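You operate a simulated robot arm through the tools that you are given. There is no shell and no other tool. Be economical: measure what you need, move in short steps, check, and stop when the job is done.

You run a simulated two-armed robot. Do the job below in one go: nothing can be reset, and whatever is moved stays where it is left.

JOB
Pass the green clip strap to your other hand, lay it over the die and set its eyelet.
Fine: at the door side press; hands off the plate for the stroke.

The check looks at the end state, three seconds after you hand in, the way a careful person would. Anything else that was tipped, shoved, dropped, spilled or broken makes it a failure.

ROBOT AND FRAMES
Two 7-joint arms with two-finger parallel grippers on one trunk, on a base that drives. Base frame: it is fixed to the floor where the robot stands at the start and does not move with it; the origin is under the middle of the robot, x ahead of it, y to its left, z up; the surface under the hand at the start is at about z = 0.9. Units: m, degrees, N and s.
The left shoulder is at the start at [0.07, 0.134, 1.201], the right one opposite. With the tool pointing down near the work surface each hand reaches from about 0.18 to 0.64 m from the robot's upright axis, wherever it stands, measured 20 degrees to its own side. Places, roughly: door side press [0.7, -0.1, 1.1]. Payload 1.57 kg a hand.
Tool frame (each hand has its own): the origin (TCP) lies between the finger pads and is the grasp point; the fingertips stand 0.03 m ahead of it; z points along the fingers, y is the line along which they close. Largest opening 0.08 m; finger width 0.017, thickness 0.012; the body of the gripper, 0.04 by 0.082 m, starts 0.08 m behind the TCP.
Orientation is that of the tool frame in the base frame, as [roll, pitch, yaw] about the fixed x, y, z axes, in that order (R = Rz(yaw) Ry(pitch) Rx(roll)). With the fingers straight down and closing along the base's y, the tool's x points along the base's -x, its y along +y and its z along -z.

CONTROLS
- The arms move only by the tool drive_tool. It takes "left_deltas", "right_deltas" or both (then of equal length, played together; a hand with none holds still); each is text: rows parted by semicolons, each of 7 numbers parted by spaces: the turn, a rotation vector about the base's x, y, z in degrees, then the shift along the base's x, y, z in mm, then the closure in counts, from 0 (fully open) to 255 (shut). In form: ax ay az x y z jaw; .... A call has 1 to 10 rows; each row is the pose to reach, as a shift and turn from the pose commanded when the call began. A row lasts 0.2 s, in which the tool goes at most 0.05 m and 8.6 degrees; a call with a longer step from one row to the next is refused whole, and so is a gripper value outside its range. A pose out of reach is approached as far as the arm can. The call stops where the force on the tool passes 40 N (or 10 N more than at its start, if that is more) or the arm is blocked; 0.2 s more then pass. The fingers move at their own pace (about 0.153 m/s each) and stop on an object; they squeeze with about 39 N. The grip force told is the motor's: it shows also when the fingers shut on nothing. Time passes only in rows, and 0.2 s behind the last, so rows that repeat a pose let the fingers close. The reply holds the time, the measured pose of the TCP, the force on the tool along the base axes, the opening and the grip force, in the units named above and with some noise, with the torque about the TCP (base axes, N m) and any sound that the robot's microphone picked up, and new pictures: "show" is both (left out), scene, wrist or none (wrist: the cameras of the hands that moved).
- Cameras (640 x 400 px; columns grow to the right, rows downward): "scene" is now at [0.1329, -0.0073, 1.4175]; the picture's right is [-0.09, -1.00, 0.00], its down [-0.66, 0.06, -0.75] and it looks along [0.74, -0.07, -0.66] (base axes); focal length 258 px, centre (320, 200). "left" rides on the left gripper at [0.072, 0.007, -0.122] in its tool frame; the picture's right is [-0.09, 1.00, 0.00], its down [-0.84, -0.08, -0.54] and it looks along [-0.54, -0.05, 0.84] (tool axes); focal length 238 px, centre (320, 200). "right" rides on the right gripper at [0.072, -0.007, -0.122] in its tool frame; the picture's right is [0.09, 1.00, 0.00], its down [-0.84, 0.08, -0.54] and it looks along [-0.54, 0.05, 0.84] (tool axes); focal length 238 px, centre (320, 200). There is no depth. A picture from a camera that has moved, and an enlarged one, comes with that camera's place and axes in the base frame and with its lens.
- raise_lower(by): slides the trunk up (or, below 0, down) by that many m; the arms and the scene camera ride with it, the base frame stays. It gives what a move gives, with no picture.
- base_move(legs): drives the robot by 1 to 6 legs, each [ahead, left, turn to the left] in m, m and degrees, along the robot's own axes; the way and the turn of a leg run together, so that a leg with both is an arc; at most 1.5 m and 180 degrees a leg. The arms and the cameras ride along, it lands a little off, and it stops where it bumps. It gives what a move gives, and a new picture of the scene camera.
- pan_tilt(pan, tilt): turns the head with the scene camera to pan (to the left, within 86 degrees either way) and tilt (down, from -29 to 69), counted from straight ahead of the robot. It gives what a move gives, and a new picture of the scene camera.
- enlarge(camera, box): a new picture of the part [left, top, right, bottom] of that camera's present view, enlarged. The clock stands still meanwhile.
- finish_job(): hands the job in; it is judged then, once.

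Work in short steps. Places have to be worked out from the pictures, the camera data and where the tool is seen: move nearer, look again, correct. Check each grasp and each placing, and mend what went wrong. You have 120 turns and 260 pictures in all, those below and enlarged ones among them. Open the grippers and draw the arms clear of the work before you hand the job in, unless the task says otherwise; then end with one line.

The tools are called after "Emit:" as a command line: name --argument value ..., lists and objects as JSON in quotes. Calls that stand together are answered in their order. drive_tool: Moves the arms, as the interface text tells. Its arguments: {"type":"object","properties":{"left_deltas":{"type":"string"},"right_deltas":{"type":"string"},"show":{"type":"string","enum":["both","scene","wrist","none"]}},"required":[]} The other tools are called the same way: raise_lower (by) slides the trunk up or down; base_move (legs) drives the base; pan_tilt (pan, tilt) turns the head that bears the scene camera; enlarge (camera, box) takes an enlarged picture of a part of a camera's view; finish_job () hands the job in.

At the start:

```text
t: 0.0
left_tool_pos: [0.4629, 0.2309, 1.1609]
left_tool_rot: [179.9, 0.0, -180.0]
left_force: [0.6, -0.3, 0.6]
left_moment: [-0.02, -0.02, -0.01]
left_grip_width: 0.0802
left_finger_force: 0.1
right_tool_pos: [0.3954, -0.1263, 1.2395]
right_tool_rot: [-179.9, 0.0, 179.9]
right_force: [-0.8, -1.0, -0.5]
right_moment: [0.01, 0.0, 0.0]
right_grip_width: 0.0802
right_finger_force: 0.1
trunk travel left (down, up): [-0.775, 0.165]
robot x, y, heading: [-0.0035, 0.0001, -0.1]
head pan, tilt: [-5.1, 41.6]
```

scene: 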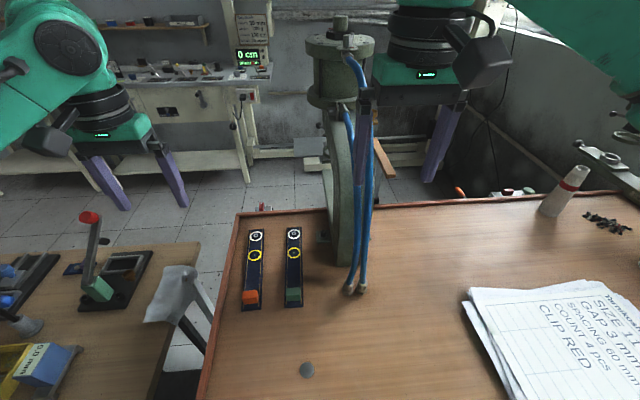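
right: 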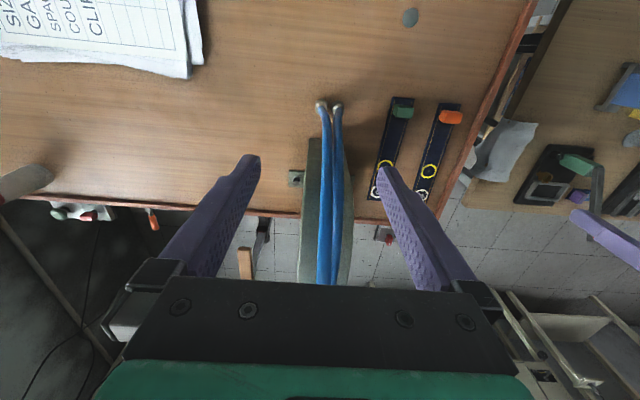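
left: 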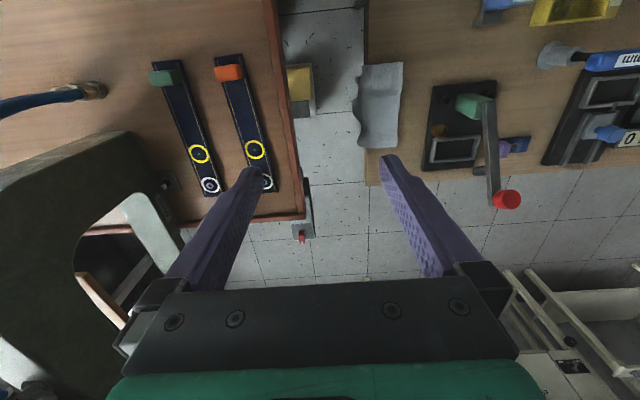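

I start by looking closely at the press, the straps and the paperwork in the scene view.

Emit:
enlarge --camera "scene" --box '[200, 0, 440, 150]'

Emit:
enlarge --camera "scene" --box '[220, 180, 420, 305]'

Emit:
enlarge --camera "left" --box '[0, 40, 320, 240]'

Emit:
enlarge --camera "right" --box '[200, 80, 480, 255]'

```text
2.67 times, centred on (320, 75) of scene
camera zoom: at [0.1329, -0.0073, 1.4175], right [-0.09, -1.0, 0.0], down [-0.66, 0.06, -0.75], along [0.74, -0.07, -0.66], focal length 689 px, centre (320, 533)
```

zoom: 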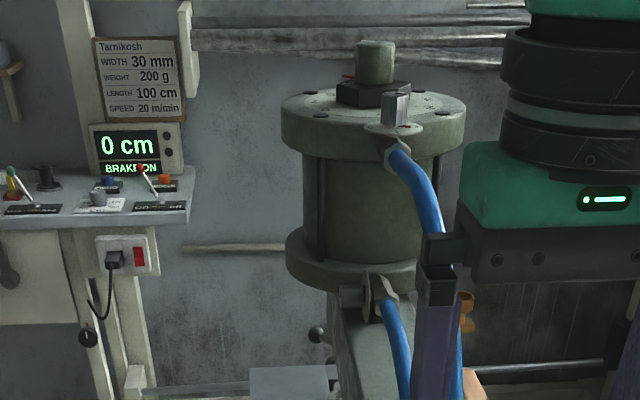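

```text
3.20 times, centred on (320, 242) of scene
camera zoom: at [0.1329, -0.0073, 1.4175], right [-0.09, -1.0, 0.0], down [-0.66, 0.06, -0.75], along [0.74, -0.07, -0.66], focal length 827 px, centre (320, 64)
```

zoom: 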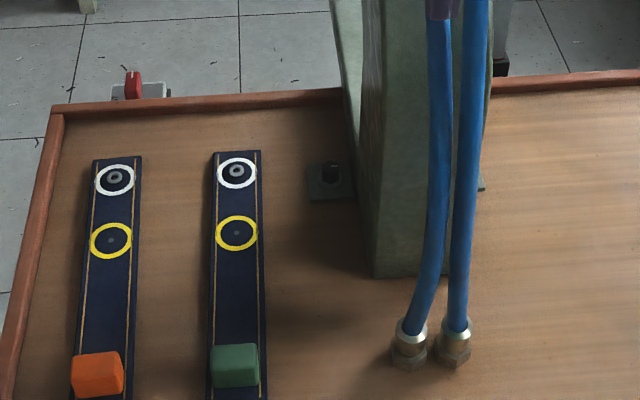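

```text
2.00 times, centred on (160, 140) of left
camera zoom: at [0.391, 0.2378, 1.2837], right [0.09, 1.0, 0.0], down [0.84, -0.08, 0.54], along [0.54, -0.05, -0.84], focal length 477 px, centre (640, 320)
```

zoom: 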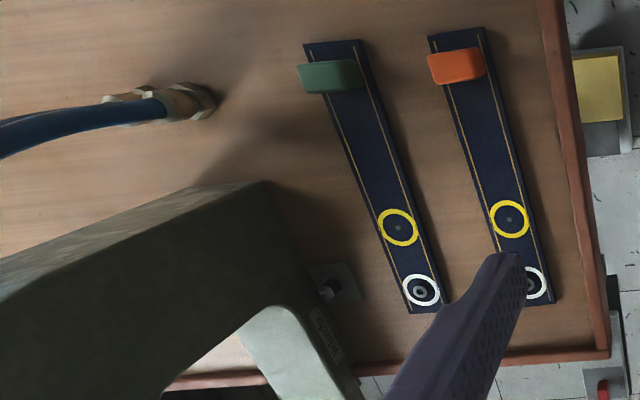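

```text
2.29 times, centred on (340, 168) of right
camera zoom: at [0.3245, -0.1338, 1.3607], right [-0.09, 1.0, 0.0], down [0.84, 0.08, 0.54], along [0.54, 0.05, -0.84], focal length 545 px, centre (274, 274)
```

zoom: 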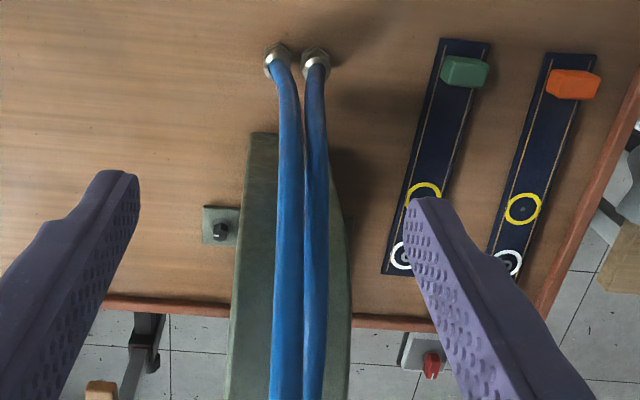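

The press's back faces me and its throat seems to open to the far side. I look around with the head before choosing a route.

Emit:
pan_tilt --pan -45 --tilt 25

Emit:
pan_tilt --pan 55 --tilt 35

Emit:
pan_tilt --pan 5 --tilt 10

```text
t: 1.1
left_tool_pos: [0.4621, 0.2302, 1.1616]
left_tool_rot: [180.0, 0.0, -180.0]
left_force: [-0.3, 0.1, -0.7]
left_moment: [0.01, -0.01, -0.01]
left_grip_width: 0.0801
left_finger_force: 0.1
right_tool_pos: [0.396, -0.1276, 1.2398]
right_tool_rot: [180.0, 0.0, -180.0]
right_force: [0.3, 0.2, -0.2]
right_moment: [0.02, 0.02, -0.01]
right_grip_width: 0.0798
right_finger_force: 0.0
trunk travel left (down, up): [-0.775, 0.165]
robot x, y, heading: [-0.0009, 0.003, -0.2]
head pan, tilt: [-45.0, 25.0]
camera scene: at [0.1146, -0.0648, 1.4431], right [-0.71, -0.71, 0.0], down [-0.3, 0.3, -0.91], along [0.64, -0.64, -0.42], focal length 258 px, centre (320, 200)
```

scene: 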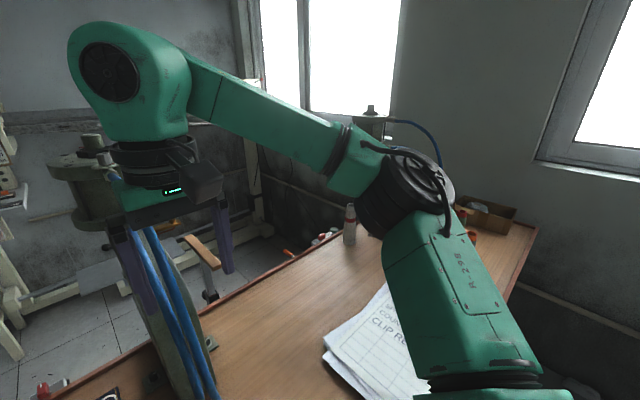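

```text
t: 2.8
left_tool_pos: [0.4617, 0.2304, 1.1619]
left_tool_rot: [179.9, 0.0, 180.0]
left_force: [0.5, 0.4, 0.2]
left_moment: [-0.02, 0.01, 0.03]
left_grip_width: 0.0801
left_finger_force: 0.2
right_tool_pos: [0.3967, -0.1262, 1.2399]
right_tool_rot: [180.0, 0.1, 180.0]
right_force: [-1.0, 0.2, 0.1]
right_moment: [-0.01, -0.04, -0.02]
right_grip_width: 0.0799
right_finger_force: 0.1
trunk travel left (down, up): [-0.775, 0.165]
robot x, y, heading: [0.0021, -0.0028, -0.0]
head pan, tilt: [55.0, 35.0]
camera scene: at [0.0999, 0.0723, 1.4274], right [0.82, -0.57, 0.0], down [-0.33, -0.47, -0.82], along [0.47, 0.67, -0.57], focal length 258 px, centre (320, 200)
```

scene: 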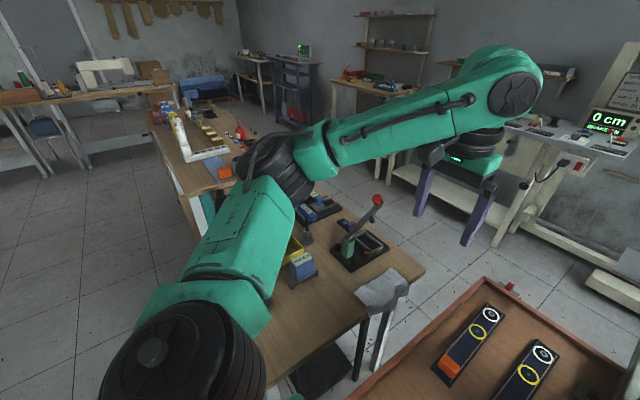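

```text
t: 4.0
left_tool_pos: [0.4623, 0.2302, 1.161]
left_tool_rot: [-180.0, 0.0, 180.0]
left_force: [0.0, 0.4, 0.9]
left_moment: [-0.01, 0.04, -0.02]
left_grip_width: 0.08
left_finger_force: 0.0
right_tool_pos: [0.3963, -0.1265, 1.24]
right_tool_rot: [-179.9, 0.0, 180.0]
right_force: [0.9, 0.6, -0.1]
right_moment: [0.0, 0.0, 0.02]
right_grip_width: 0.0799
right_finger_force: 0.1
trunk travel left (down, up): [-0.775, 0.165]
robot x, y, heading: [-0.0027, -0.0031, 0.0]
head pan, tilt: [5.0, 10.0]
camera scene: at [0.142, 0.0085, 1.4675], right [0.09, -1.0, 0.0], down [-0.17, -0.02, -0.98], along [0.98, 0.09, -0.17], focal length 258 px, centre (320, 200)
```

scene: 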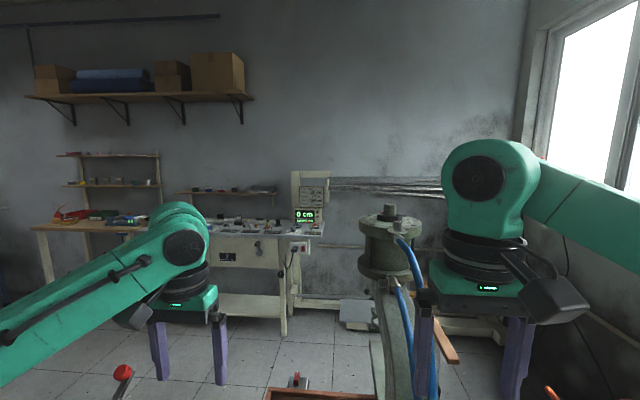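

The scene is clear enough, except for the press's working side. I turn the left hand about -85 degrees so its camera looks at the press from the left.

Emit:
drive_tool --left_deltas "0 0 -8.5 15 10 5 0; 0 0 -17 30 20 10 0; 0 0 -25.5 45 30 15 0; 0 0 -34 60 40 20 0; 0 0 -42.5 75 50 20 0; 0 0 -51 90 60 20 0; 0 0 -59.5 100 60 20 0; 0 0 -68 110 60 20 0; 0 0 -76.5 120 60 20 0; 0 0 -85 130 60 20 0" --show "wrist"

```text
t: 6.2
left_tool_pos: [0.5758, 0.2918, 1.1814]
left_tool_rot: [180.0, 0.0, 94.8]
left_force: [0.2, 0.3, 0.3]
left_moment: [-0.02, 0.02, 0.02]
left_grip_width: 0.08
left_finger_force: 0.0
left hand out of reach, approached as far as the arm can: row 9, 10
right_tool_pos: [0.396, -0.1257, 1.2385]
right_tool_rot: [179.9, -0.1, 179.9]
right_force: [0.0, 0.3, -0.2]
right_moment: [0.03, 0.0, 0.03]
right_grip_width: 0.08
right_finger_force: 0.0
trunk travel left (down, up): [-0.775, 0.165]
robot x, y, heading: [0.0056, 0.0031, -0.0]
head pan, tilt: [5.0, 10.0]
camera left: at [0.5769, 0.364, 1.3037], right [1.0, -0.01, 0.0], down [-0.01, -0.84, 0.54], along [0.0, -0.54, -0.84], focal length 238 px, centre (320, 200)
```

left: 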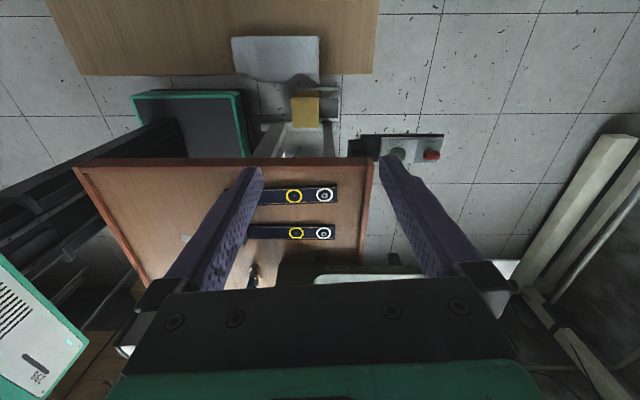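

The camera looks too steeply, so I tilt the hand to see the press from its side more level.

Emit:
drive_tool --left_deltas "-8 0 0 -8 10 0 0; -16 0 0 -16 20 0 0; -24 0 0 -24 30 0 0; -32 0 0 -30 40 0 0; -40 0 0 -30 50 0 0; -45 0 0 -30 50 0 0" --show "wrist"

```text
t: 7.6
left_tool_pos: [0.524, 0.2952, 1.2246]
left_tool_rot: [-175.0, 43.5, 97.1]
left_force: [0.8, 0.1, -1.1]
left_moment: [-0.06, -0.01, -0.01]
left_grip_width: 0.08
left_finger_force: 0.1
left hand out of reach, approached as far as the arm can: row 3, 4, 5, 6
right_tool_pos: [0.3969, -0.1255, 1.238]
right_tool_rot: [179.9, 0.0, -180.0]
right_force: [1.7, -0.2, -0.1]
right_moment: [0.02, -0.01, 0.0]
right_grip_width: 0.08
right_finger_force: 0.1
trunk travel left (down, up): [-0.775, 0.165]
robot x, y, heading: [-0.0011, 0.0021, -0.1]
head pan, tilt: [5.0, 10.0]
camera left: at [0.5243, 0.432, 1.2626], right [1.0, 0.0, 0.0], down [0.0, -0.23, 0.97], along [0.0, -0.97, -0.23], focal length 238 px, centre (320, 200)
```

left: 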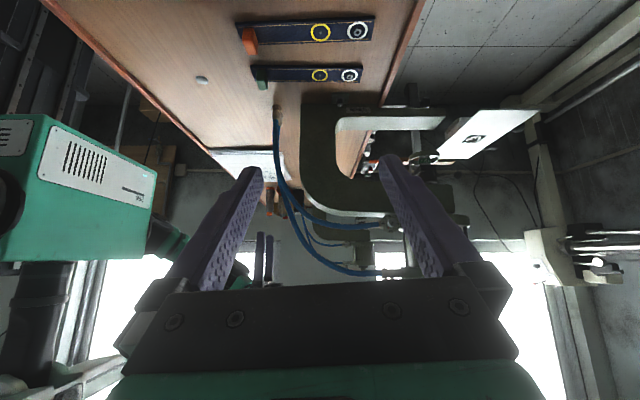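

Emit:
enlarge --camera "left" --box '[280, 70, 560, 245]'

```text
2.29 times, centred on (420, 158) of left
camera zoom: at [0.5243, 0.432, 1.2626], right [1.0, 0.0, 0.0], down [0.0, -0.23, 0.97], along [0.0, -0.97, -0.23], focal length 545 px, centre (91, 297)
```

zoom: 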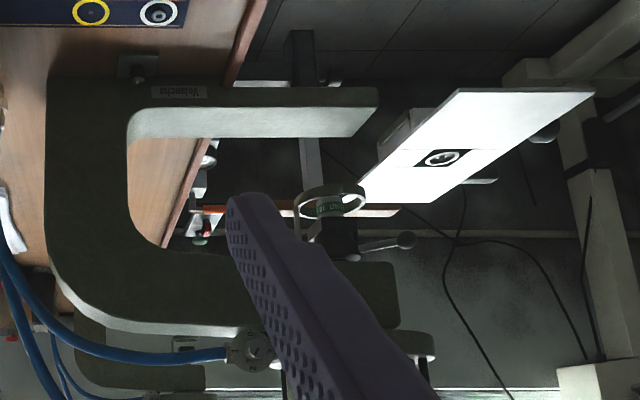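

The throat opens away from me and the die plate seems to lie about x 0.87, z 1.0. I check how close the table edge is to my trunk by looking straight down, and look toward the right too.

Emit:
pan_tilt --pan 0 --tilt 69

Emit:
pan_tilt --pan 80 --tilt 50

Emit:
pan_tilt --pan -80 --tilt 45

```text
t: 8.9
left_tool_pos: [0.5231, 0.2929, 1.2242]
left_tool_rot: [-175.2, 43.3, 97.0]
left_force: [0.5, -0.5, -0.4]
left_moment: [0.02, -0.03, 0.02]
left_grip_width: 0.0803
left_finger_force: 0.0
right_tool_pos: [0.3969, -0.1256, 1.2408]
right_tool_rot: [180.0, 0.0, 180.0]
right_force: [0.5, 0.2, 0.0]
right_moment: [0.01, 0.0, 0.04]
right_grip_width: 0.0801
right_finger_force: 0.0
trunk travel left (down, up): [-0.775, 0.165]
robot x, y, heading: [-0.0016, 0.0019, 0.3]
head pan, tilt: [0.0, 68.8]
camera scene: at [0.1055, 0.0004, 1.3837], right [0.0, -1.0, 0.0], down [-0.93, 0.0, -0.36], along [0.36, 0.0, -0.93], focal length 258 px, centre (320, 200)
```

scene: 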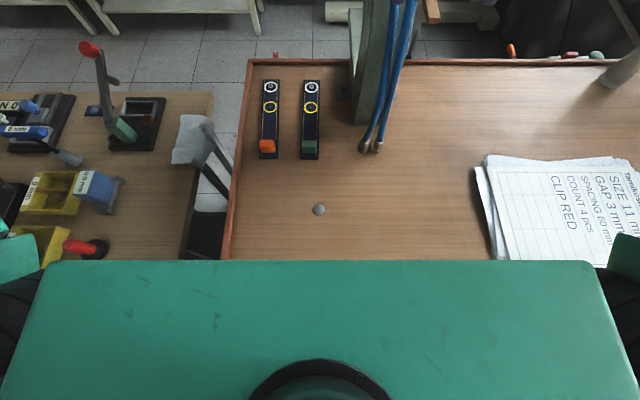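

```text
t: 10.4
left_tool_pos: [0.5235, 0.2934, 1.2253]
left_tool_rot: [-175.2, 43.4, 96.9]
left_force: [0.3, -0.6, -0.1]
left_moment: [0.04, -0.02, 0.01]
left_grip_width: 0.0801
left_finger_force: 0.2
right_tool_pos: [0.3967, -0.1259, 1.2391]
right_tool_rot: [180.0, 0.0, -179.9]
right_force: [0.4, 0.1, 0.9]
right_moment: [0.01, 0.0, -0.02]
right_grip_width: 0.08
right_finger_force: 0.0
trunk travel left (down, up): [-0.775, 0.165]
robot x, y, heading: [-0.0048, -0.0005, 0.1]
head pan, tilt: [80.0, 50.0]
camera scene: at [0.0628, 0.076, 1.4056], right [0.98, -0.17, 0.0], down [-0.13, -0.75, -0.64], along [0.11, 0.63, -0.77], focal length 258 px, centre (320, 200)
```

scene: 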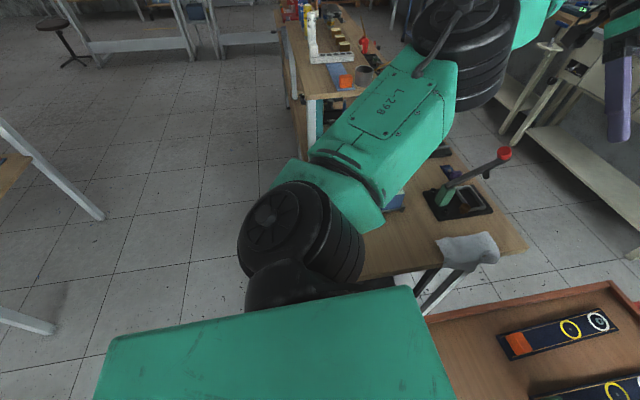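

```text
t: 12.9
left_tool_pos: [0.5224, 0.2938, 1.2248]
left_tool_rot: [-175.2, 43.3, 96.9]
left_force: [-0.2, 0.5, 0.0]
left_moment: [-0.01, 0.02, 0.0]
left_grip_width: 0.0799
left_finger_force: 0.0
right_tool_pos: [0.3973, -0.1259, 1.2398]
right_tool_rot: [180.0, 0.0, 180.0]
right_force: [0.8, 0.4, -0.6]
right_moment: [0.0, 0.02, 0.0]
right_grip_width: 0.0799
right_finger_force: 0.1
trunk travel left (down, up): [-0.775, 0.165]
robot x, y, heading: [-0.0041, -0.0009, -0.0]
head pan, tilt: [-80.0, 45.0]
camera scene: at [0.0635, -0.0798, 1.4126], right [-0.98, -0.17, 0.0], down [-0.12, 0.7, -0.71], along [0.12, -0.7, -0.71], focal length 258 px, centre (320, 200)
```

scene: 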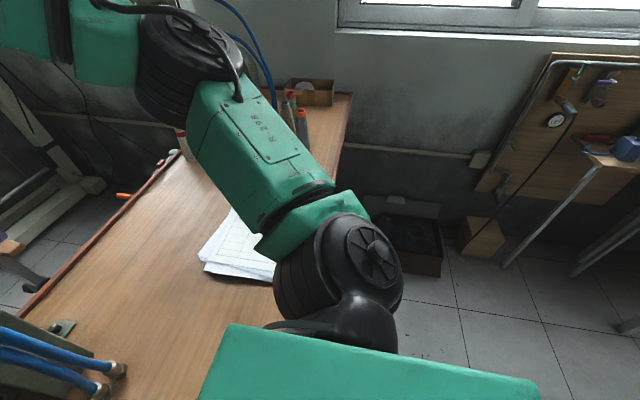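

The far side of the table looks like the operator's side, with a control box near (0.84, 0.14, 0.77). I bring the left hand back to a compact pose before driving to look for a route.

Emit:
drive_tool --left_deltas "8 0 0 -20 -10 0 0; 16 0 0 -40 -20 0 0; 24 0 0 -60 -30 0 0; 32 0 0 -80 -40 0 0; 40 0 0 -100 -50 0 0; 45 0 0 -120 -50 0 0" --show "none"

Emit:
drive_tool --left_deltas "0 0 8.5 -10 -10 5 0; 0 0 17 -20 -20 10 0; 0 0 25.5 -30 -30 15 0; 0 0 34 -40 -40 20 0; 0 0 42.5 -50 -50 20 0; 0 0 51 -60 -60 20 0; 0 0 59.5 -70 -60 20 0; 0 0 68 -80 -60 20 0; 0 0 76.5 -90 -60 20 0; 0 0 85 -100 -60 20 0" --right_deltas "0 0 0 -10 0 10 0; 0 0 0 -20 0 20 0; 0 0 0 -30 0 20 0; 0 0 0 -40 0 20 0; 0 0 0 -50 0 20 0; 0 0 0 -60 0 20 0; 0 0 0 -60 0 20 0; 0 0 0 -60 0 20 0; 0 0 0 -60 0 20 0; 0 0 0 -60 0 20 0" --show "none"

Emit:
base_move --legs '[[-0.5, 0, 0]]'

Emit:
pan_tilt --pan 60 --tilt 25

```text
t: 14.3
left_tool_pos: [0.3977, 0.242, 1.227]
left_tool_rot: [179.9, 0.0, 95.1]
left_force: [-0.2, 0.6, -0.2]
left_moment: [-0.02, -0.04, -0.01]
left_grip_width: 0.0797
left_finger_force: 0.1
right_tool_pos: [0.3947, -0.1263, 1.2396]
right_tool_rot: [-179.9, 0.0, 180.0]
right_force: [0.1, -0.3, 0.4]
right_moment: [0.03, -0.02, 0.04]
right_grip_width: 0.0799
right_finger_force: 0.1
trunk travel left (down, up): [-0.775, 0.165]
robot x, y, heading: [-0.0015, -0.0044, 0.2]
head pan, tilt: [-80.0, 45.0]
```

```text
t: 16.5
left_tool_pos: [0.2992, 0.1827, 1.2477]
left_tool_rot: [-180.0, 0.0, -179.8]
left_force: [-0.7, 0.1, -0.3]
left_moment: [-0.01, 0.02, 0.0]
left_grip_width: 0.0798
left_finger_force: 0.2
right_tool_pos: [0.3355, -0.1267, 1.2613]
right_tool_rot: [180.0, 0.1, 180.0]
right_force: [0.6, 0.0, 0.2]
right_moment: [-0.01, -0.03, -0.01]
right_grip_width: 0.0799
right_finger_force: 0.1
trunk travel left (down, up): [-0.775, 0.165]
robot x, y, heading: [-0.0012, 0.0035, 0.0]
head pan, tilt: [-80.0, 45.0]
```

```text
t: 19.4
left_tool_pos: [-0.1939, 0.1826, 1.2464]
left_tool_rot: [-180.0, -0.1, 179.7]
left_force: [0.3, 0.4, 0.1]
left_moment: [-0.05, -0.01, -0.04]
left_grip_width: 0.0797
left_finger_force: 0.2
right_tool_pos: [-0.1596, -0.1272, 1.26]
right_tool_rot: [180.0, 0.0, 179.8]
right_force: [0.2, -0.6, -0.4]
right_moment: [0.02, 0.01, 0.04]
right_grip_width: 0.08
right_finger_force: 0.0
trunk travel left (down, up): [-0.775, 0.165]
robot x, y, heading: [-0.4987, 0.0007, -0.5]
head pan, tilt: [-80.0, 45.0]
camera scene: at [-0.4319, -0.0789, 1.4125], right [-0.99, -0.17, 0.0], down [-0.12, 0.7, -0.71], along [0.12, -0.7, -0.71], focal length 258 px, centre (320, 200)
```

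scene: 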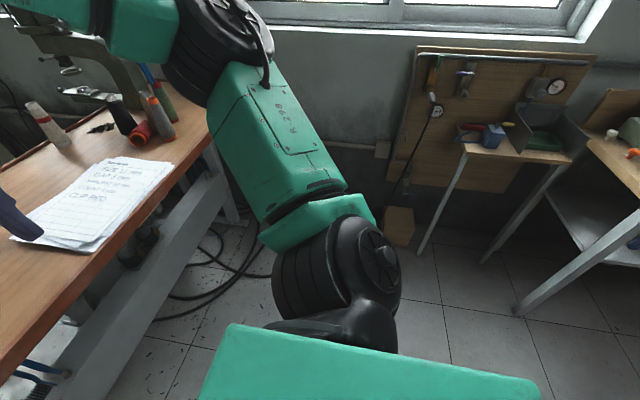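

```text
t: 21.6
left_tool_pos: [-0.1962, 0.1826, 1.2473]
left_tool_rot: [179.9, 0.0, 179.8]
left_force: [-0.9, -0.1, -0.2]
left_moment: [0.01, 0.02, 0.03]
left_grip_width: 0.08
left_finger_force: 0.0
right_tool_pos: [-0.1605, -0.127, 1.2614]
right_tool_rot: [179.9, 0.0, 179.8]
right_force: [0.2, 0.5, -0.8]
right_moment: [0.04, 0.02, 0.01]
right_grip_width: 0.0799
right_finger_force: 0.1
trunk travel left (down, up): [-0.775, 0.165]
robot x, y, heading: [-0.4948, 0.0011, -0.4]
head pan, tilt: [60.0, 25.0]
camera scene: at [-0.4005, 0.0808, 1.4431], right [0.86, -0.51, 0.0], down [-0.21, -0.36, -0.91], along [0.46, 0.78, -0.42], focal length 258 px, centre (320, 200)
```

scene: 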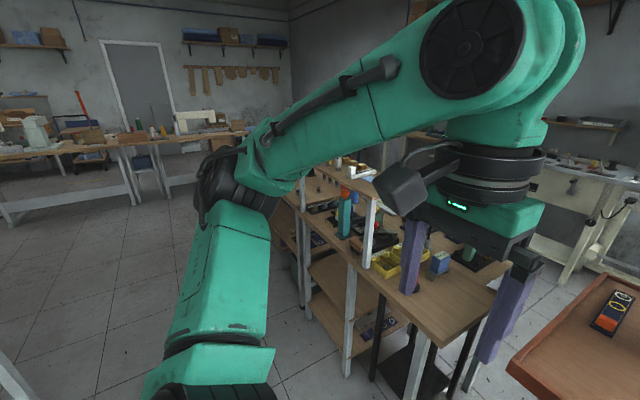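

I turn the base left in place to see the aisle beyond the left tables.

Emit:
base_move --legs '[[-0.2, 0, 0], [0, 0, 75]]'

Emit:
pan_tilt --pan 0 --tilt 20

Emit:
pan_tilt --pan -40 --tilt 20

```text
t: 26.4
left_tool_pos: [-0.7893, 0.339, 1.2483]
left_tool_rot: [180.0, 0.0, -105.3]
left_force: [-0.3, -0.1, -0.1]
left_moment: [0.0, 0.02, -0.01]
left_grip_width: 0.0796
left_finger_force: 0.1
right_tool_pos: [-0.4818, 0.2923, 1.26]
right_tool_rot: [-180.0, 0.0, -105.6]
right_force: [0.3, -0.2, -0.3]
right_moment: [-0.01, 0.0, -0.03]
right_grip_width: 0.0801
right_finger_force: 0.0
trunk travel left (down, up): [-0.775, 0.165]
robot x, y, heading: [-0.6919, 0.0029, 74.9]
head pan, tilt: [60.0, 25.0]
camera scene: at [-0.7449, 0.1162, 1.4432], right [0.71, 0.7, 0.0], down [0.3, -0.3, -0.91], along [-0.64, 0.65, -0.42], focal length 258 px, centre (320, 200)
```

scene: 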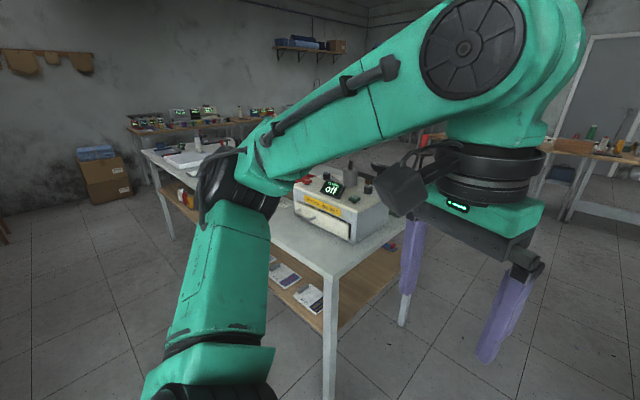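

```text
t: 27.7
left_tool_pos: [-0.7888, 0.3399, 1.2485]
left_tool_rot: [179.9, 0.0, -105.4]
left_force: [-0.2, -0.1, 1.1]
left_moment: [-0.03, 0.02, 0.02]
left_grip_width: 0.08
left_finger_force: 0.0
right_tool_pos: [-0.4822, 0.2922, 1.2605]
right_tool_rot: [-180.0, 0.0, -105.5]
right_force: [-0.2, -0.2, 0.1]
right_moment: [-0.03, 0.02, -0.02]
right_grip_width: 0.0799
right_finger_force: 0.0
trunk travel left (down, up): [-0.775, 0.165]
robot x, y, heading: [-0.689, 0.0016, 74.2]
head pan, tilt: [0.0, 20.0]
camera scene: at [-0.6558, 0.1404, 1.4512], right [0.96, -0.27, 0.0], down [-0.09, -0.33, -0.94], along [0.25, 0.91, -0.34], focal length 258 px, centre (320, 200)
```

scene: 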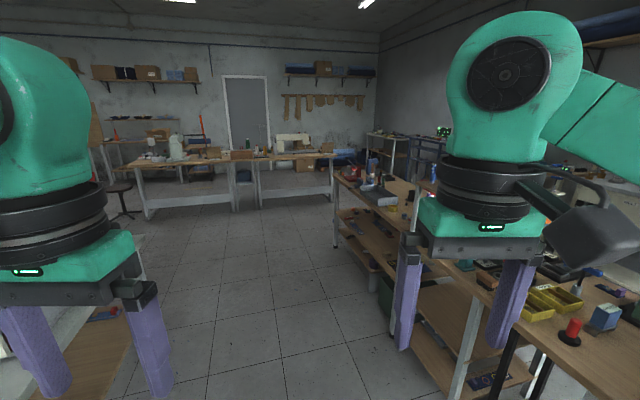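

```text
t: 28.8
left_tool_pos: [-0.7895, 0.3401, 1.2472]
left_tool_rot: [180.0, -0.1, -105.3]
left_force: [-0.2, 0.2, 0.1]
left_moment: [0.0, -0.01, 0.01]
left_grip_width: 0.0797
left_finger_force: 0.1
right_tool_pos: [-0.4808, 0.2925, 1.2606]
right_tool_rot: [-180.0, 0.0, -105.5]
right_force: [0.7, 0.2, -0.8]
right_moment: [0.02, 0.05, -0.01]
right_grip_width: 0.0798
right_finger_force: 0.2
trunk travel left (down, up): [-0.775, 0.165]
robot x, y, heading: [-0.6924, 0.0031, 74.8]
head pan, tilt: [-40.0, 20.0]
camera scene: at [-0.6039, 0.1035, 1.4512], right [0.57, -0.82, 0.0], down [-0.28, -0.19, -0.94], along [0.77, 0.53, -0.34], focal length 258 px, centre (320, 200)
```

scene: 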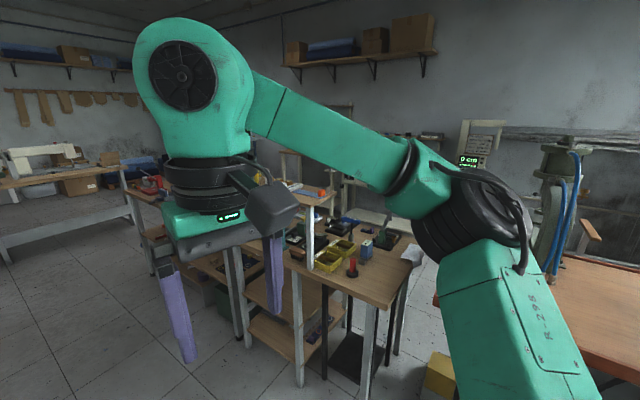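

A route exists: the left tables end near y 2.5 and the far bench starts near y 3.9, then a corridor about 1.2 m wide leads back to the press. I drive up the aisle.

Emit:
base_move --legs '[[0, 0, 15.2], [1.5, 0, 0], [1.4, 0, 0]]'

Emit:
pan_tilt --pan -60 --tilt 30

Emit:
pan_tilt --pan -10 --tilt 35

```text
t: 43.9
left_tool_pos: [-0.8573, 3.2382, 1.2477]
left_tool_rot: [-180.0, 0.0, -90.5]
left_force: [-0.5, -0.1, -0.8]
left_moment: [-0.04, 0.0, -0.01]
left_grip_width: 0.0802
left_finger_force: 0.1
right_tool_pos: [-0.5479, 3.2732, 1.2597]
right_tool_rot: [180.0, 0.0, -90.6]
right_force: [-0.7, -0.2, -0.2]
right_moment: [0.02, -0.01, 0.02]
right_grip_width: 0.08
right_finger_force: 0.1
trunk travel left (down, up): [-0.775, 0.165]
robot x, y, heading: [-0.6791, 2.9371, 89.5]
head pan, tilt: [-40.0, 20.0]
camera scene: at [-0.6171, 3.0588, 1.4513], right [0.76, -0.65, 0.0], down [-0.22, -0.26, -0.94], along [0.61, 0.71, -0.34], focal length 258 px, centre (320, 200)
```

scene: 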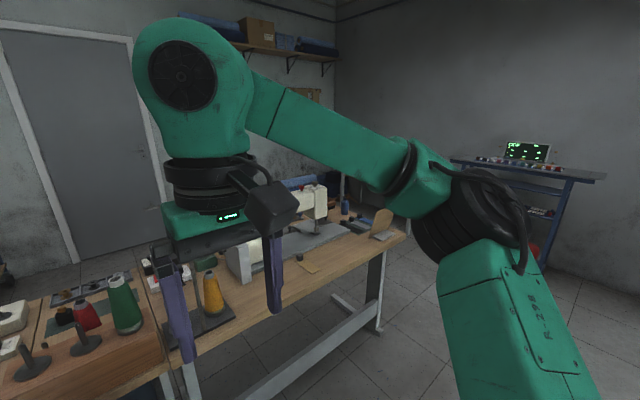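

```text
t: 44.7
left_tool_pos: [-0.8571, 3.2389, 1.2464]
left_tool_rot: [-179.9, -0.1, -90.5]
left_force: [0.7, 0.7, 0.0]
left_moment: [-0.01, 0.0, -0.02]
left_grip_width: 0.08
left_finger_force: 0.0
right_tool_pos: [-0.5471, 3.2737, 1.2611]
right_tool_rot: [-179.9, 0.1, -90.7]
right_force: [0.7, -0.4, 0.2]
right_moment: [-0.01, -0.02, 0.03]
right_grip_width: 0.0799
right_finger_force: 0.0
trunk travel left (down, up): [-0.775, 0.165]
robot x, y, heading: [-0.6788, 2.9343, 89.2]
head pan, tilt: [-60.0, 30.0]
camera scene: at [-0.599, 3.0333, 1.4352], right [0.49, -0.87, 0.0], down [-0.43, -0.25, -0.87], along [0.75, 0.43, -0.5], focal length 258 px, centre (320, 200)
```

scene: 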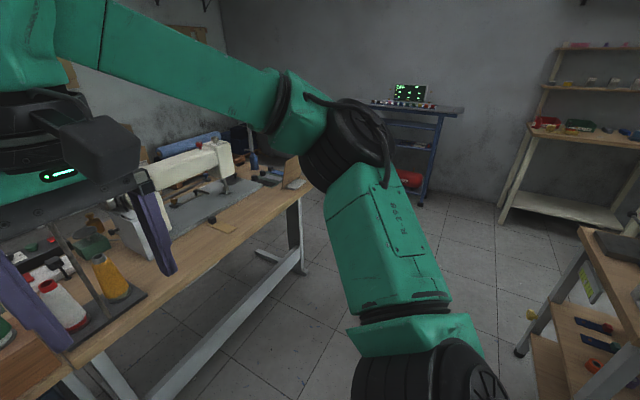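

```text
t: 45.9
left_tool_pos: [-0.8581, 3.2396, 1.2469]
left_tool_rot: [179.9, 0.0, -90.5]
left_force: [0.1, 0.5, 0.4]
left_moment: [-0.02, 0.02, -0.03]
left_grip_width: 0.08
left_finger_force: 0.1
right_tool_pos: [-0.5471, 3.2726, 1.2612]
right_tool_rot: [-179.9, -0.1, -90.6]
right_force: [-0.7, 0.2, 0.4]
right_moment: [0.02, 0.01, 0.01]
right_grip_width: 0.08
right_finger_force: 0.0
trunk travel left (down, up): [-0.775, 0.165]
robot x, y, heading: [-0.6795, 2.9407, 89.4]
head pan, tilt: [-10.0, 35.0]
camera scene: at [-0.6614, 3.0752, 1.4274], right [0.98, -0.18, 0.0], down [-0.11, -0.56, -0.82], along [0.15, 0.81, -0.57], focal length 258 px, centre (320, 200)
```

scene: 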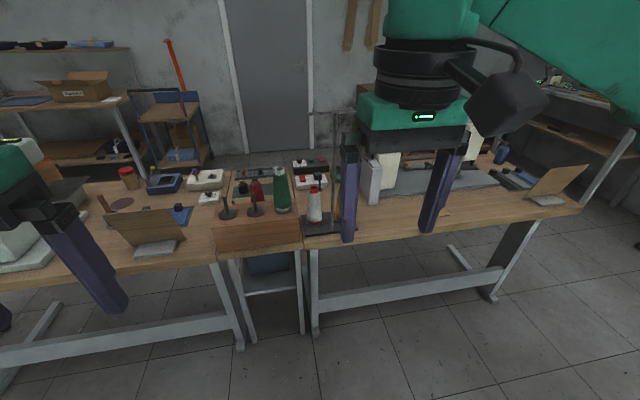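

The way to +x is clear. I turn right, centre in the gap at y ≈ 3.12, and drive to x ≈ 1.35.

Emit:
base_move --legs '[[0, 0, -89.4], [0, 0.18, 0], [1.2, 0, 0]]'

Emit:
pan_tilt --pan -50 --tilt 35

```text
t: 56.9
left_tool_pos: [0.817, 3.3343, 1.2478]
left_tool_rot: [179.9, 0.0, -179.0]
left_force: [-0.2, 0.2, 0.0]
left_moment: [0.0, 0.02, -0.02]
left_grip_width: 0.0801
left_finger_force: 0.1
right_tool_pos: [0.8583, 3.0248, 1.2602]
right_tool_rot: [180.0, 0.0, -179.1]
right_force: [-0.2, -0.7, 0.4]
right_moment: [0.01, -0.02, 0.0]
right_grip_width: 0.0799
right_finger_force: 0.1
trunk travel left (down, up): [-0.775, 0.165]
robot x, y, heading: [0.5192, 3.1462, 0.9]
head pan, tilt: [-10.0, 35.0]
camera scene: at [0.6563, 3.1332, 1.4274], right [-0.16, -0.99, 0.0], down [-0.57, 0.09, -0.82], along [0.81, -0.13, -0.57], focal length 258 px, centre (320, 200)
```

scene: 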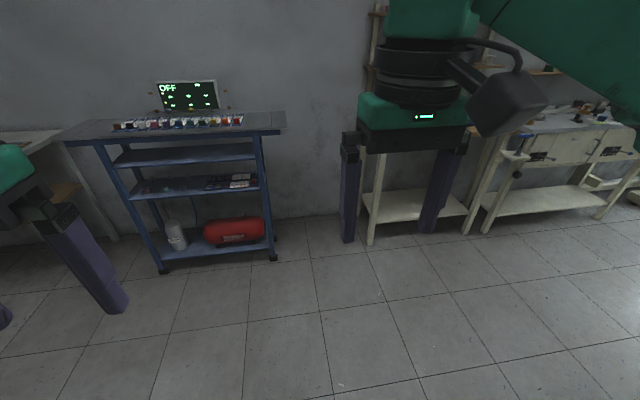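

```text
t: 57.9
left_tool_pos: [0.8169, 3.333, 1.2479]
left_tool_rot: [180.0, 0.0, -179.0]
left_force: [0.1, 0.6, -0.7]
left_moment: [0.03, -0.02, 0.04]
left_grip_width: 0.0801
left_finger_force: 0.1
right_tool_pos: [0.859, 3.0251, 1.2613]
right_tool_rot: [180.0, 0.1, -179.1]
right_force: [-0.8, -1.2, 0.0]
right_moment: [-0.01, -0.04, 0.0]
right_grip_width: 0.0804
right_finger_force: 0.2
trunk travel left (down, up): [-0.775, 0.165]
robot x, y, heading: [0.5214, 3.1456, 0.6]
head pan, tilt: [-50.0, 35.0]
camera scene: at [0.6276, 3.0806, 1.4274], right [-0.76, -0.66, 0.0], down [-0.38, 0.43, -0.82], along [0.54, -0.62, -0.57], focal length 258 px, centre (320, 200)
```

scene: 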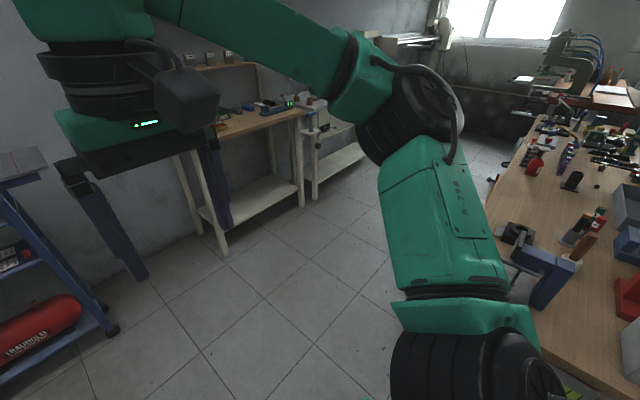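

The corridor runs x ≈ 0.75–2.0. I go to x ≈ 1.35, turn to face -y and drive down the first part.

Emit:
base_move --legs '[[0.83, 0, 0], [0, 0, -90.6], [1.3, 0, 0]]'

Emit:
pan_tilt --pan 5 --tilt 30

```text
t: 72.3
left_tool_pos: [1.5962, 1.5735, 1.2481]
left_tool_rot: [180.0, 0.0, 91.4]
left_force: [0.0, -0.8, 0.6]
left_moment: [-0.02, 0.02, -0.03]
left_grip_width: 0.0801
left_finger_force: 0.1
right_tool_pos: [1.2867, 1.53, 1.2613]
right_tool_rot: [179.9, 0.1, 91.4]
right_force: [0.1, -0.3, 1.1]
right_moment: [-0.02, -0.02, -0.02]
right_grip_width: 0.0802
right_finger_force: 0.1
trunk travel left (down, up): [-0.775, 0.165]
robot x, y, heading: [1.407, 1.8691, -88.3]
head pan, tilt: [-50.0, 35.0]
camera scene: at [1.3394, 1.761, 1.4274], right [-0.66, 0.75, 0.0], down [0.43, 0.38, -0.82], along [-0.61, -0.54, -0.57], focal length 258 px, centre (320, 200)
```

scene: 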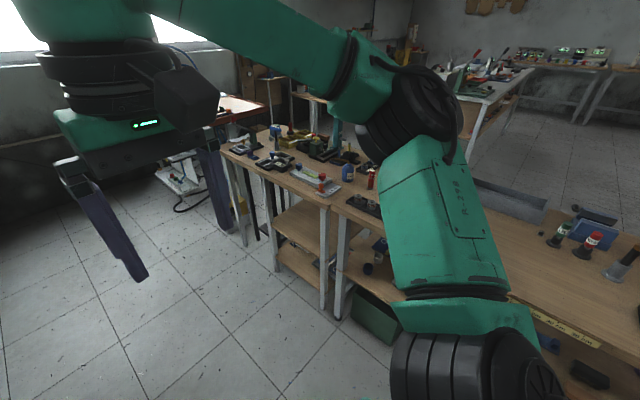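

```text
t: 73.5
left_tool_pos: [1.5945, 1.5728, 1.2481]
left_tool_rot: [-180.0, 0.1, 91.4]
left_force: [0.3, 0.1, -0.2]
left_moment: [0.0, -0.03, 0.0]
left_grip_width: 0.08
left_finger_force: 0.1
right_tool_pos: [1.2875, 1.5298, 1.2605]
right_tool_rot: [-180.0, 0.1, 91.5]
right_force: [0.0, 0.1, -0.9]
right_moment: [0.0, -0.01, 0.0]
right_grip_width: 0.0801
right_finger_force: 0.0
trunk travel left (down, up): [-0.775, 0.165]
robot x, y, heading: [1.4039, 1.8702, -88.8]
head pan, tilt: [5.0, 30.0]
camera scene: at [1.4155, 1.7288, 1.4352], right [-0.99, -0.11, 0.0], down [-0.06, 0.5, -0.87], along [0.1, -0.86, -0.5], focal length 258 px, centre (320, 200)
```

scene: 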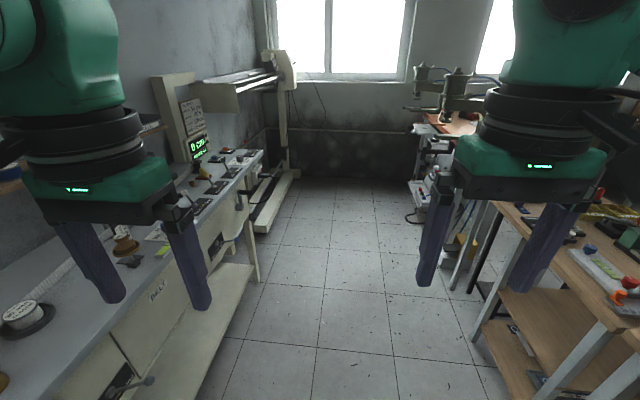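

The corridor narrows to x ≈ 0.75–1.8, so I shift to x ≈ 1.28 and drive down towards the press.

Emit:
base_move --legs '[[0, -0.13, -1], [1.2, 0, 0]]'

Emit:
pan_tilt --pan -40 --tilt 30

```text
t: 80.5
left_tool_pos: [1.4657, 0.363, 1.2478]
left_tool_rot: [-180.0, 0.0, 89.9]
left_force: [0.6, 0.8, 0.0]
left_moment: [0.01, 0.01, 0.0]
left_grip_width: 0.0799
left_finger_force: 0.1
right_tool_pos: [1.1554, 0.3269, 1.2604]
right_tool_rot: [-180.0, 0.0, 89.9]
right_force: [-0.1, 1.1, -0.4]
right_moment: [0.03, 0.0, 0.03]
right_grip_width: 0.0798
right_finger_force: 0.0
trunk travel left (down, up): [-0.775, 0.165]
robot x, y, heading: [1.2842, 0.659, -90.2]
head pan, tilt: [5.0, 30.0]
camera scene: at [1.2891, 0.5233, 1.4352], right [-1.0, -0.08, 0.0], down [-0.04, 0.5, -0.87], along [0.07, -0.86, -0.5], focal length 258 px, centre (320, 200)
```

scene: 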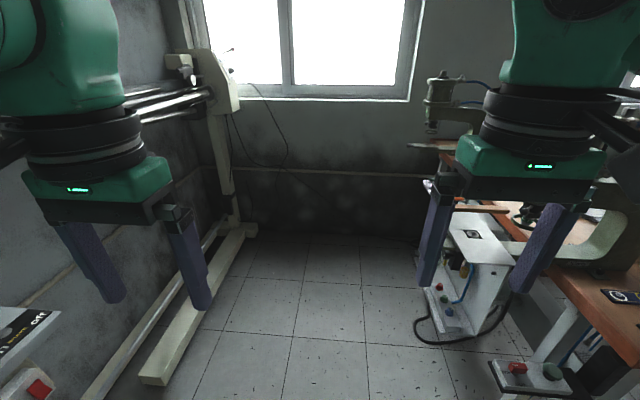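

```text
t: 81.6
left_tool_pos: [1.4639, 0.3631, 1.2473]
left_tool_rot: [180.0, 0.0, 89.9]
left_force: [0.1, 0.3, -0.2]
left_moment: [-0.01, 0.02, -0.02]
left_grip_width: 0.08
left_finger_force: 0.1
right_tool_pos: [1.154, 0.3269, 1.2608]
right_tool_rot: [-180.0, 0.0, 89.9]
right_force: [0.1, 0.0, 0.1]
right_moment: [0.0, 0.0, 0.02]
right_grip_width: 0.08
right_finger_force: 0.1
trunk travel left (down, up): [-0.775, 0.165]
robot x, y, heading: [1.2783, 0.6644, -90.1]
head pan, tilt: [-40.0, 30.0]
camera scene: at [1.2232, 0.5437, 1.4352], right [-0.77, 0.64, 0.0], down [0.32, 0.38, -0.87], along [-0.56, -0.66, -0.5], focal length 258 px, centre (320, 200)
```

scene: 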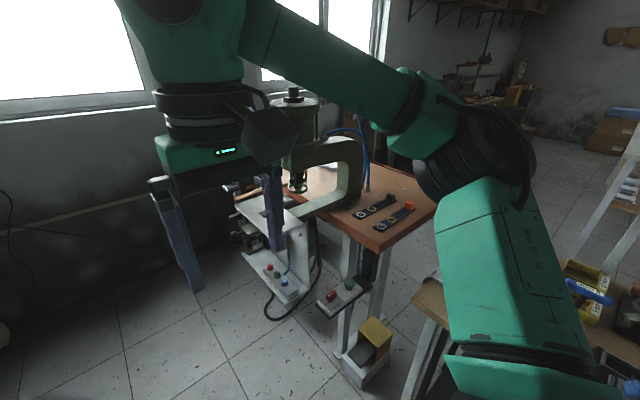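

Now the working side is visible. I enlarge to read the consoles and the plate.

Emit:
enlarge --camera "scene" --box '[200, 160, 440, 310]'

Emit:
enlarge --camera "scene" --box '[220, 240, 420, 390]'

```text
2.67 times, centred on (320, 235) of scene
camera zoom: at [1.2232, 0.5437, 1.4352], right [-0.77, 0.64, 0.0], down [0.32, 0.38, -0.87], along [-0.56, -0.66, -0.5], focal length 689 px, centre (320, 107)
```

zoom: 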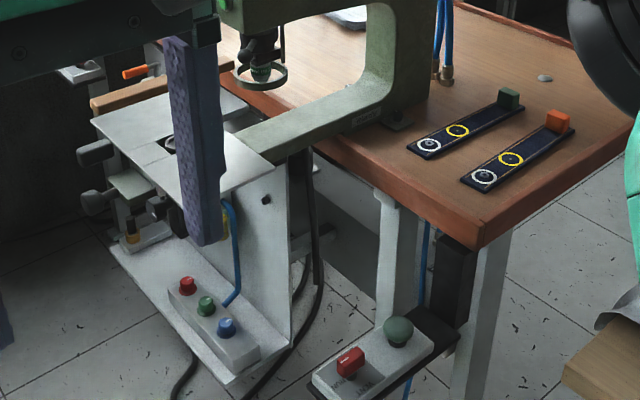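

```text
2.67 times, centred on (320, 315) of scene
camera zoom: at [1.2232, 0.5437, 1.4352], right [-0.77, 0.64, 0.0], down [0.32, 0.38, -0.87], along [-0.56, -0.66, -0.5], focal length 689 px, centre (320, -107)
```

zoom: 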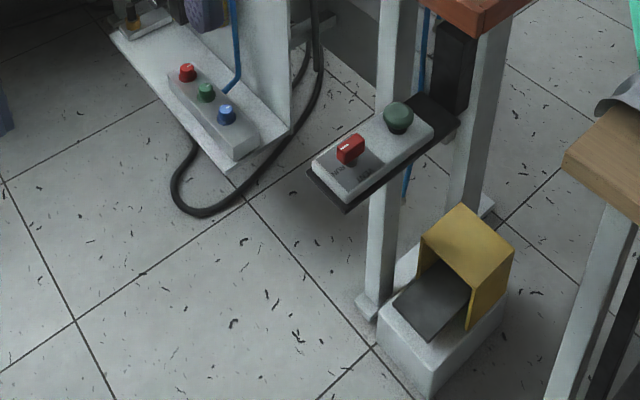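

I turn to face the press (heading 180) and strafe so that I stand in front of it at x ≈ 1.4.

Emit:
base_move --legs '[[0, 0.1, 0], [0, 0, -90], [0, 0.65, 0]]'

Emit:
pan_tilt --pan 0 --tilt 40

Emit:
enlarge --camera "scene" --box '[200, 100, 440, 250]'

```text
t: 89.8
left_tool_pos: [1.0865, -0.1696, 1.2481]
left_tool_rot: [180.0, 0.0, 0.4]
left_force: [-0.6, -0.5, -0.4]
left_moment: [-0.05, -0.02, -0.01]
left_grip_width: 0.08
left_finger_force: 0.1
right_tool_pos: [1.047, 0.141, 1.2604]
right_tool_rot: [179.9, 0.1, 0.4]
right_force: [-0.2, 0.9, 0.4]
right_moment: [-0.01, -0.02, 0.0]
right_grip_width: 0.0799
right_finger_force: 0.1
trunk travel left (down, up): [-0.775, 0.165]
robot x, y, heading: [1.3813, 0.0158, -179.6]
head pan, tilt: [-40.0, 30.0]
camera scene: at [1.2638, 0.0737, 1.4351], right [0.64, 0.77, 0.0], down [0.39, -0.32, -0.87], along [-0.67, 0.55, -0.5], focal length 258 px, centre (320, 200)
```

scene: 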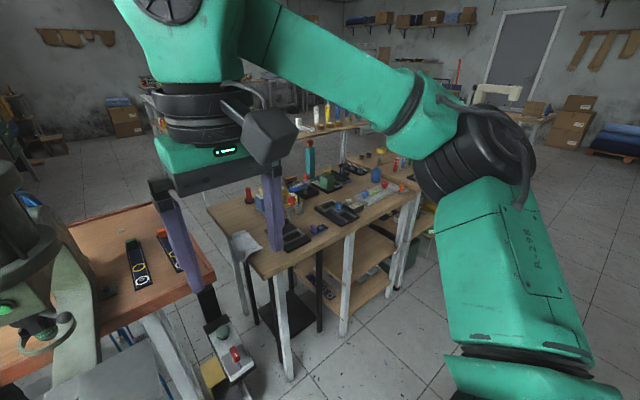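

```text
t: 90.8
left_tool_pos: [1.0871, -0.169, 1.2471]
left_tool_rot: [179.9, 0.1, 0.5]
left_force: [-0.8, -0.1, 0.1]
left_moment: [0.01, 0.01, -0.03]
left_grip_width: 0.08
left_finger_force: 0.1
right_tool_pos: [1.0475, 0.1395, 1.2598]
right_tool_rot: [-180.0, 0.1, 0.3]
right_force: [0.8, -0.4, -0.8]
right_moment: [-0.03, 0.02, 0.02]
right_grip_width: 0.0801
right_finger_force: 0.1
trunk travel left (down, up): [-0.775, 0.165]
robot x, y, heading: [1.3888, 0.0133, -179.9]
head pan, tilt: [0.0, 40.0]
camera scene: at [1.2485, 0.0146, 1.4198], right [-0.01, 1.0, 0.0], down [0.64, 0.0, -0.77], along [-0.77, 0.0, -0.64], focal length 258 px, centre (320, 200)
```

scene: 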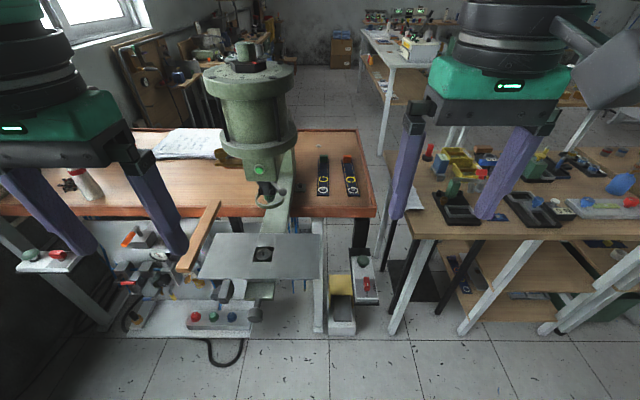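

```text
2.67 times, centred on (320, 175) of scene
camera zoom: at [1.2485, 0.0146, 1.4198], right [-0.01, 1.0, 0.0], down [0.64, 0.0, -0.77], along [-0.77, 0.0, -0.64], focal length 689 px, centre (320, 267)
```

zoom: 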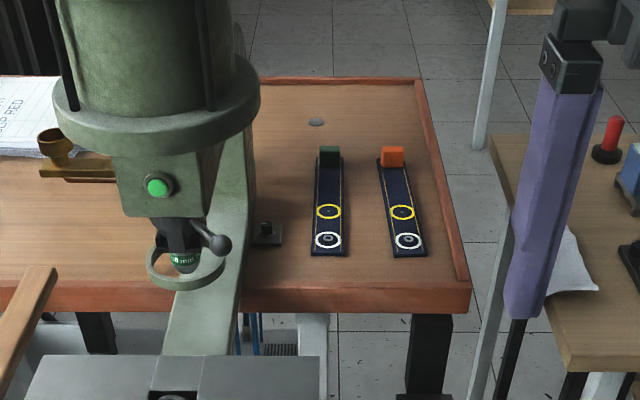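

The die on the plate seems at about (0.90, -0.11, 0.98), while the ram is near x 0.78: possibly a sliding plate. I look with the wrist cameras, moving the hands slightly lower.

Emit:
drive_tool --left_deltas "0 0 0 0 0 -20 0; 0 0 0 10 -10 -40 0" --right_deltas "0 0 0 0 -20 -30 0; 0 0 0 10 -40 -50 0" --show "wrist"

Emit:
enlarge --camera "scene" --box '[90, 180, 410, 380]'

```text
t: 91.4
left_tool_pos: [1.0949, -0.1819, 1.2087]
left_tool_rot: [-179.9, 0.0, 0.4]
left_force: [0.3, -1.0, -0.6]
left_moment: [-0.01, -0.04, 0.03]
left_grip_width: 0.08
left_finger_force: 0.0
right_tool_pos: [1.0564, 0.0966, 1.2106]
right_tool_rot: [180.0, 0.1, 0.3]
right_force: [0.3, 0.7, 0.4]
right_moment: [0.03, -0.02, -0.01]
right_grip_width: 0.0798
right_finger_force: 0.0
trunk travel left (down, up): [-0.775, 0.165]
robot x, y, heading: [1.3864, 0.013, -179.4]
head pan, tilt: [0.0, 40.0]
camera right: at [1.1287, 0.1042, 1.3321], right [0.1, -1.0, 0.0], down [-0.84, -0.08, 0.54], along [-0.54, -0.05, -0.84], focal length 238 px, centre (320, 200)
camera left: at [1.1674, -0.1879, 1.3301], right [-0.08, -1.0, 0.0], down [-0.84, 0.07, 0.54], along [-0.54, 0.05, -0.84], focal length 238 px, centre (320, 200)
```

right: 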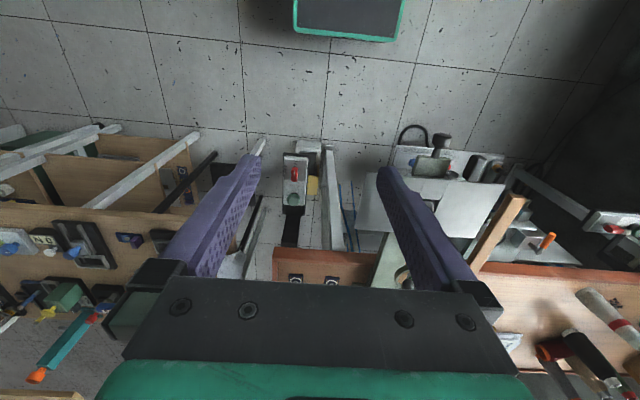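
left: 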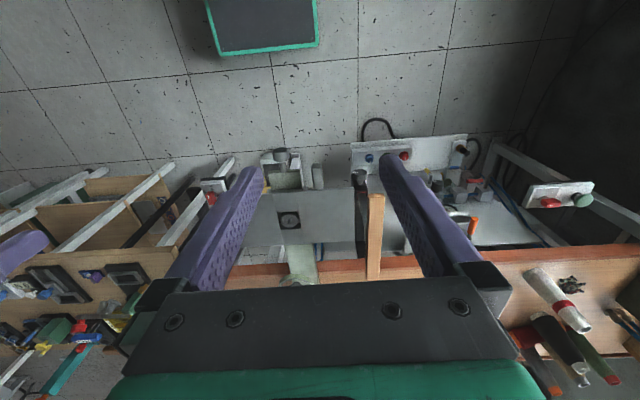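

```text
2.00 times, centred on (250, 280) of scene
camera zoom: at [1.2483, 0.0118, 1.4199], right [-0.01, 1.0, 0.0], down [0.64, 0.01, -0.77], along [-0.77, 0.0, -0.64], focal length 517 px, centre (460, 40)
```

zoom: 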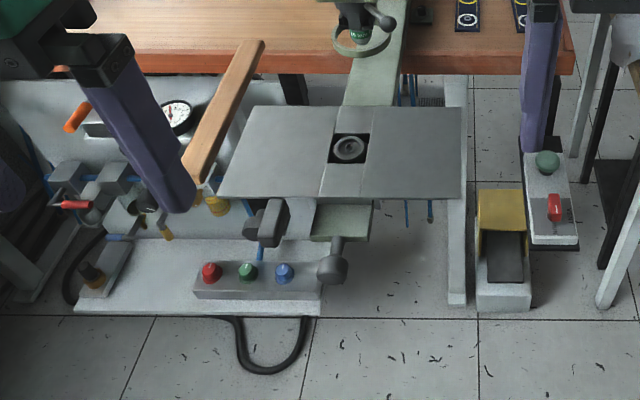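

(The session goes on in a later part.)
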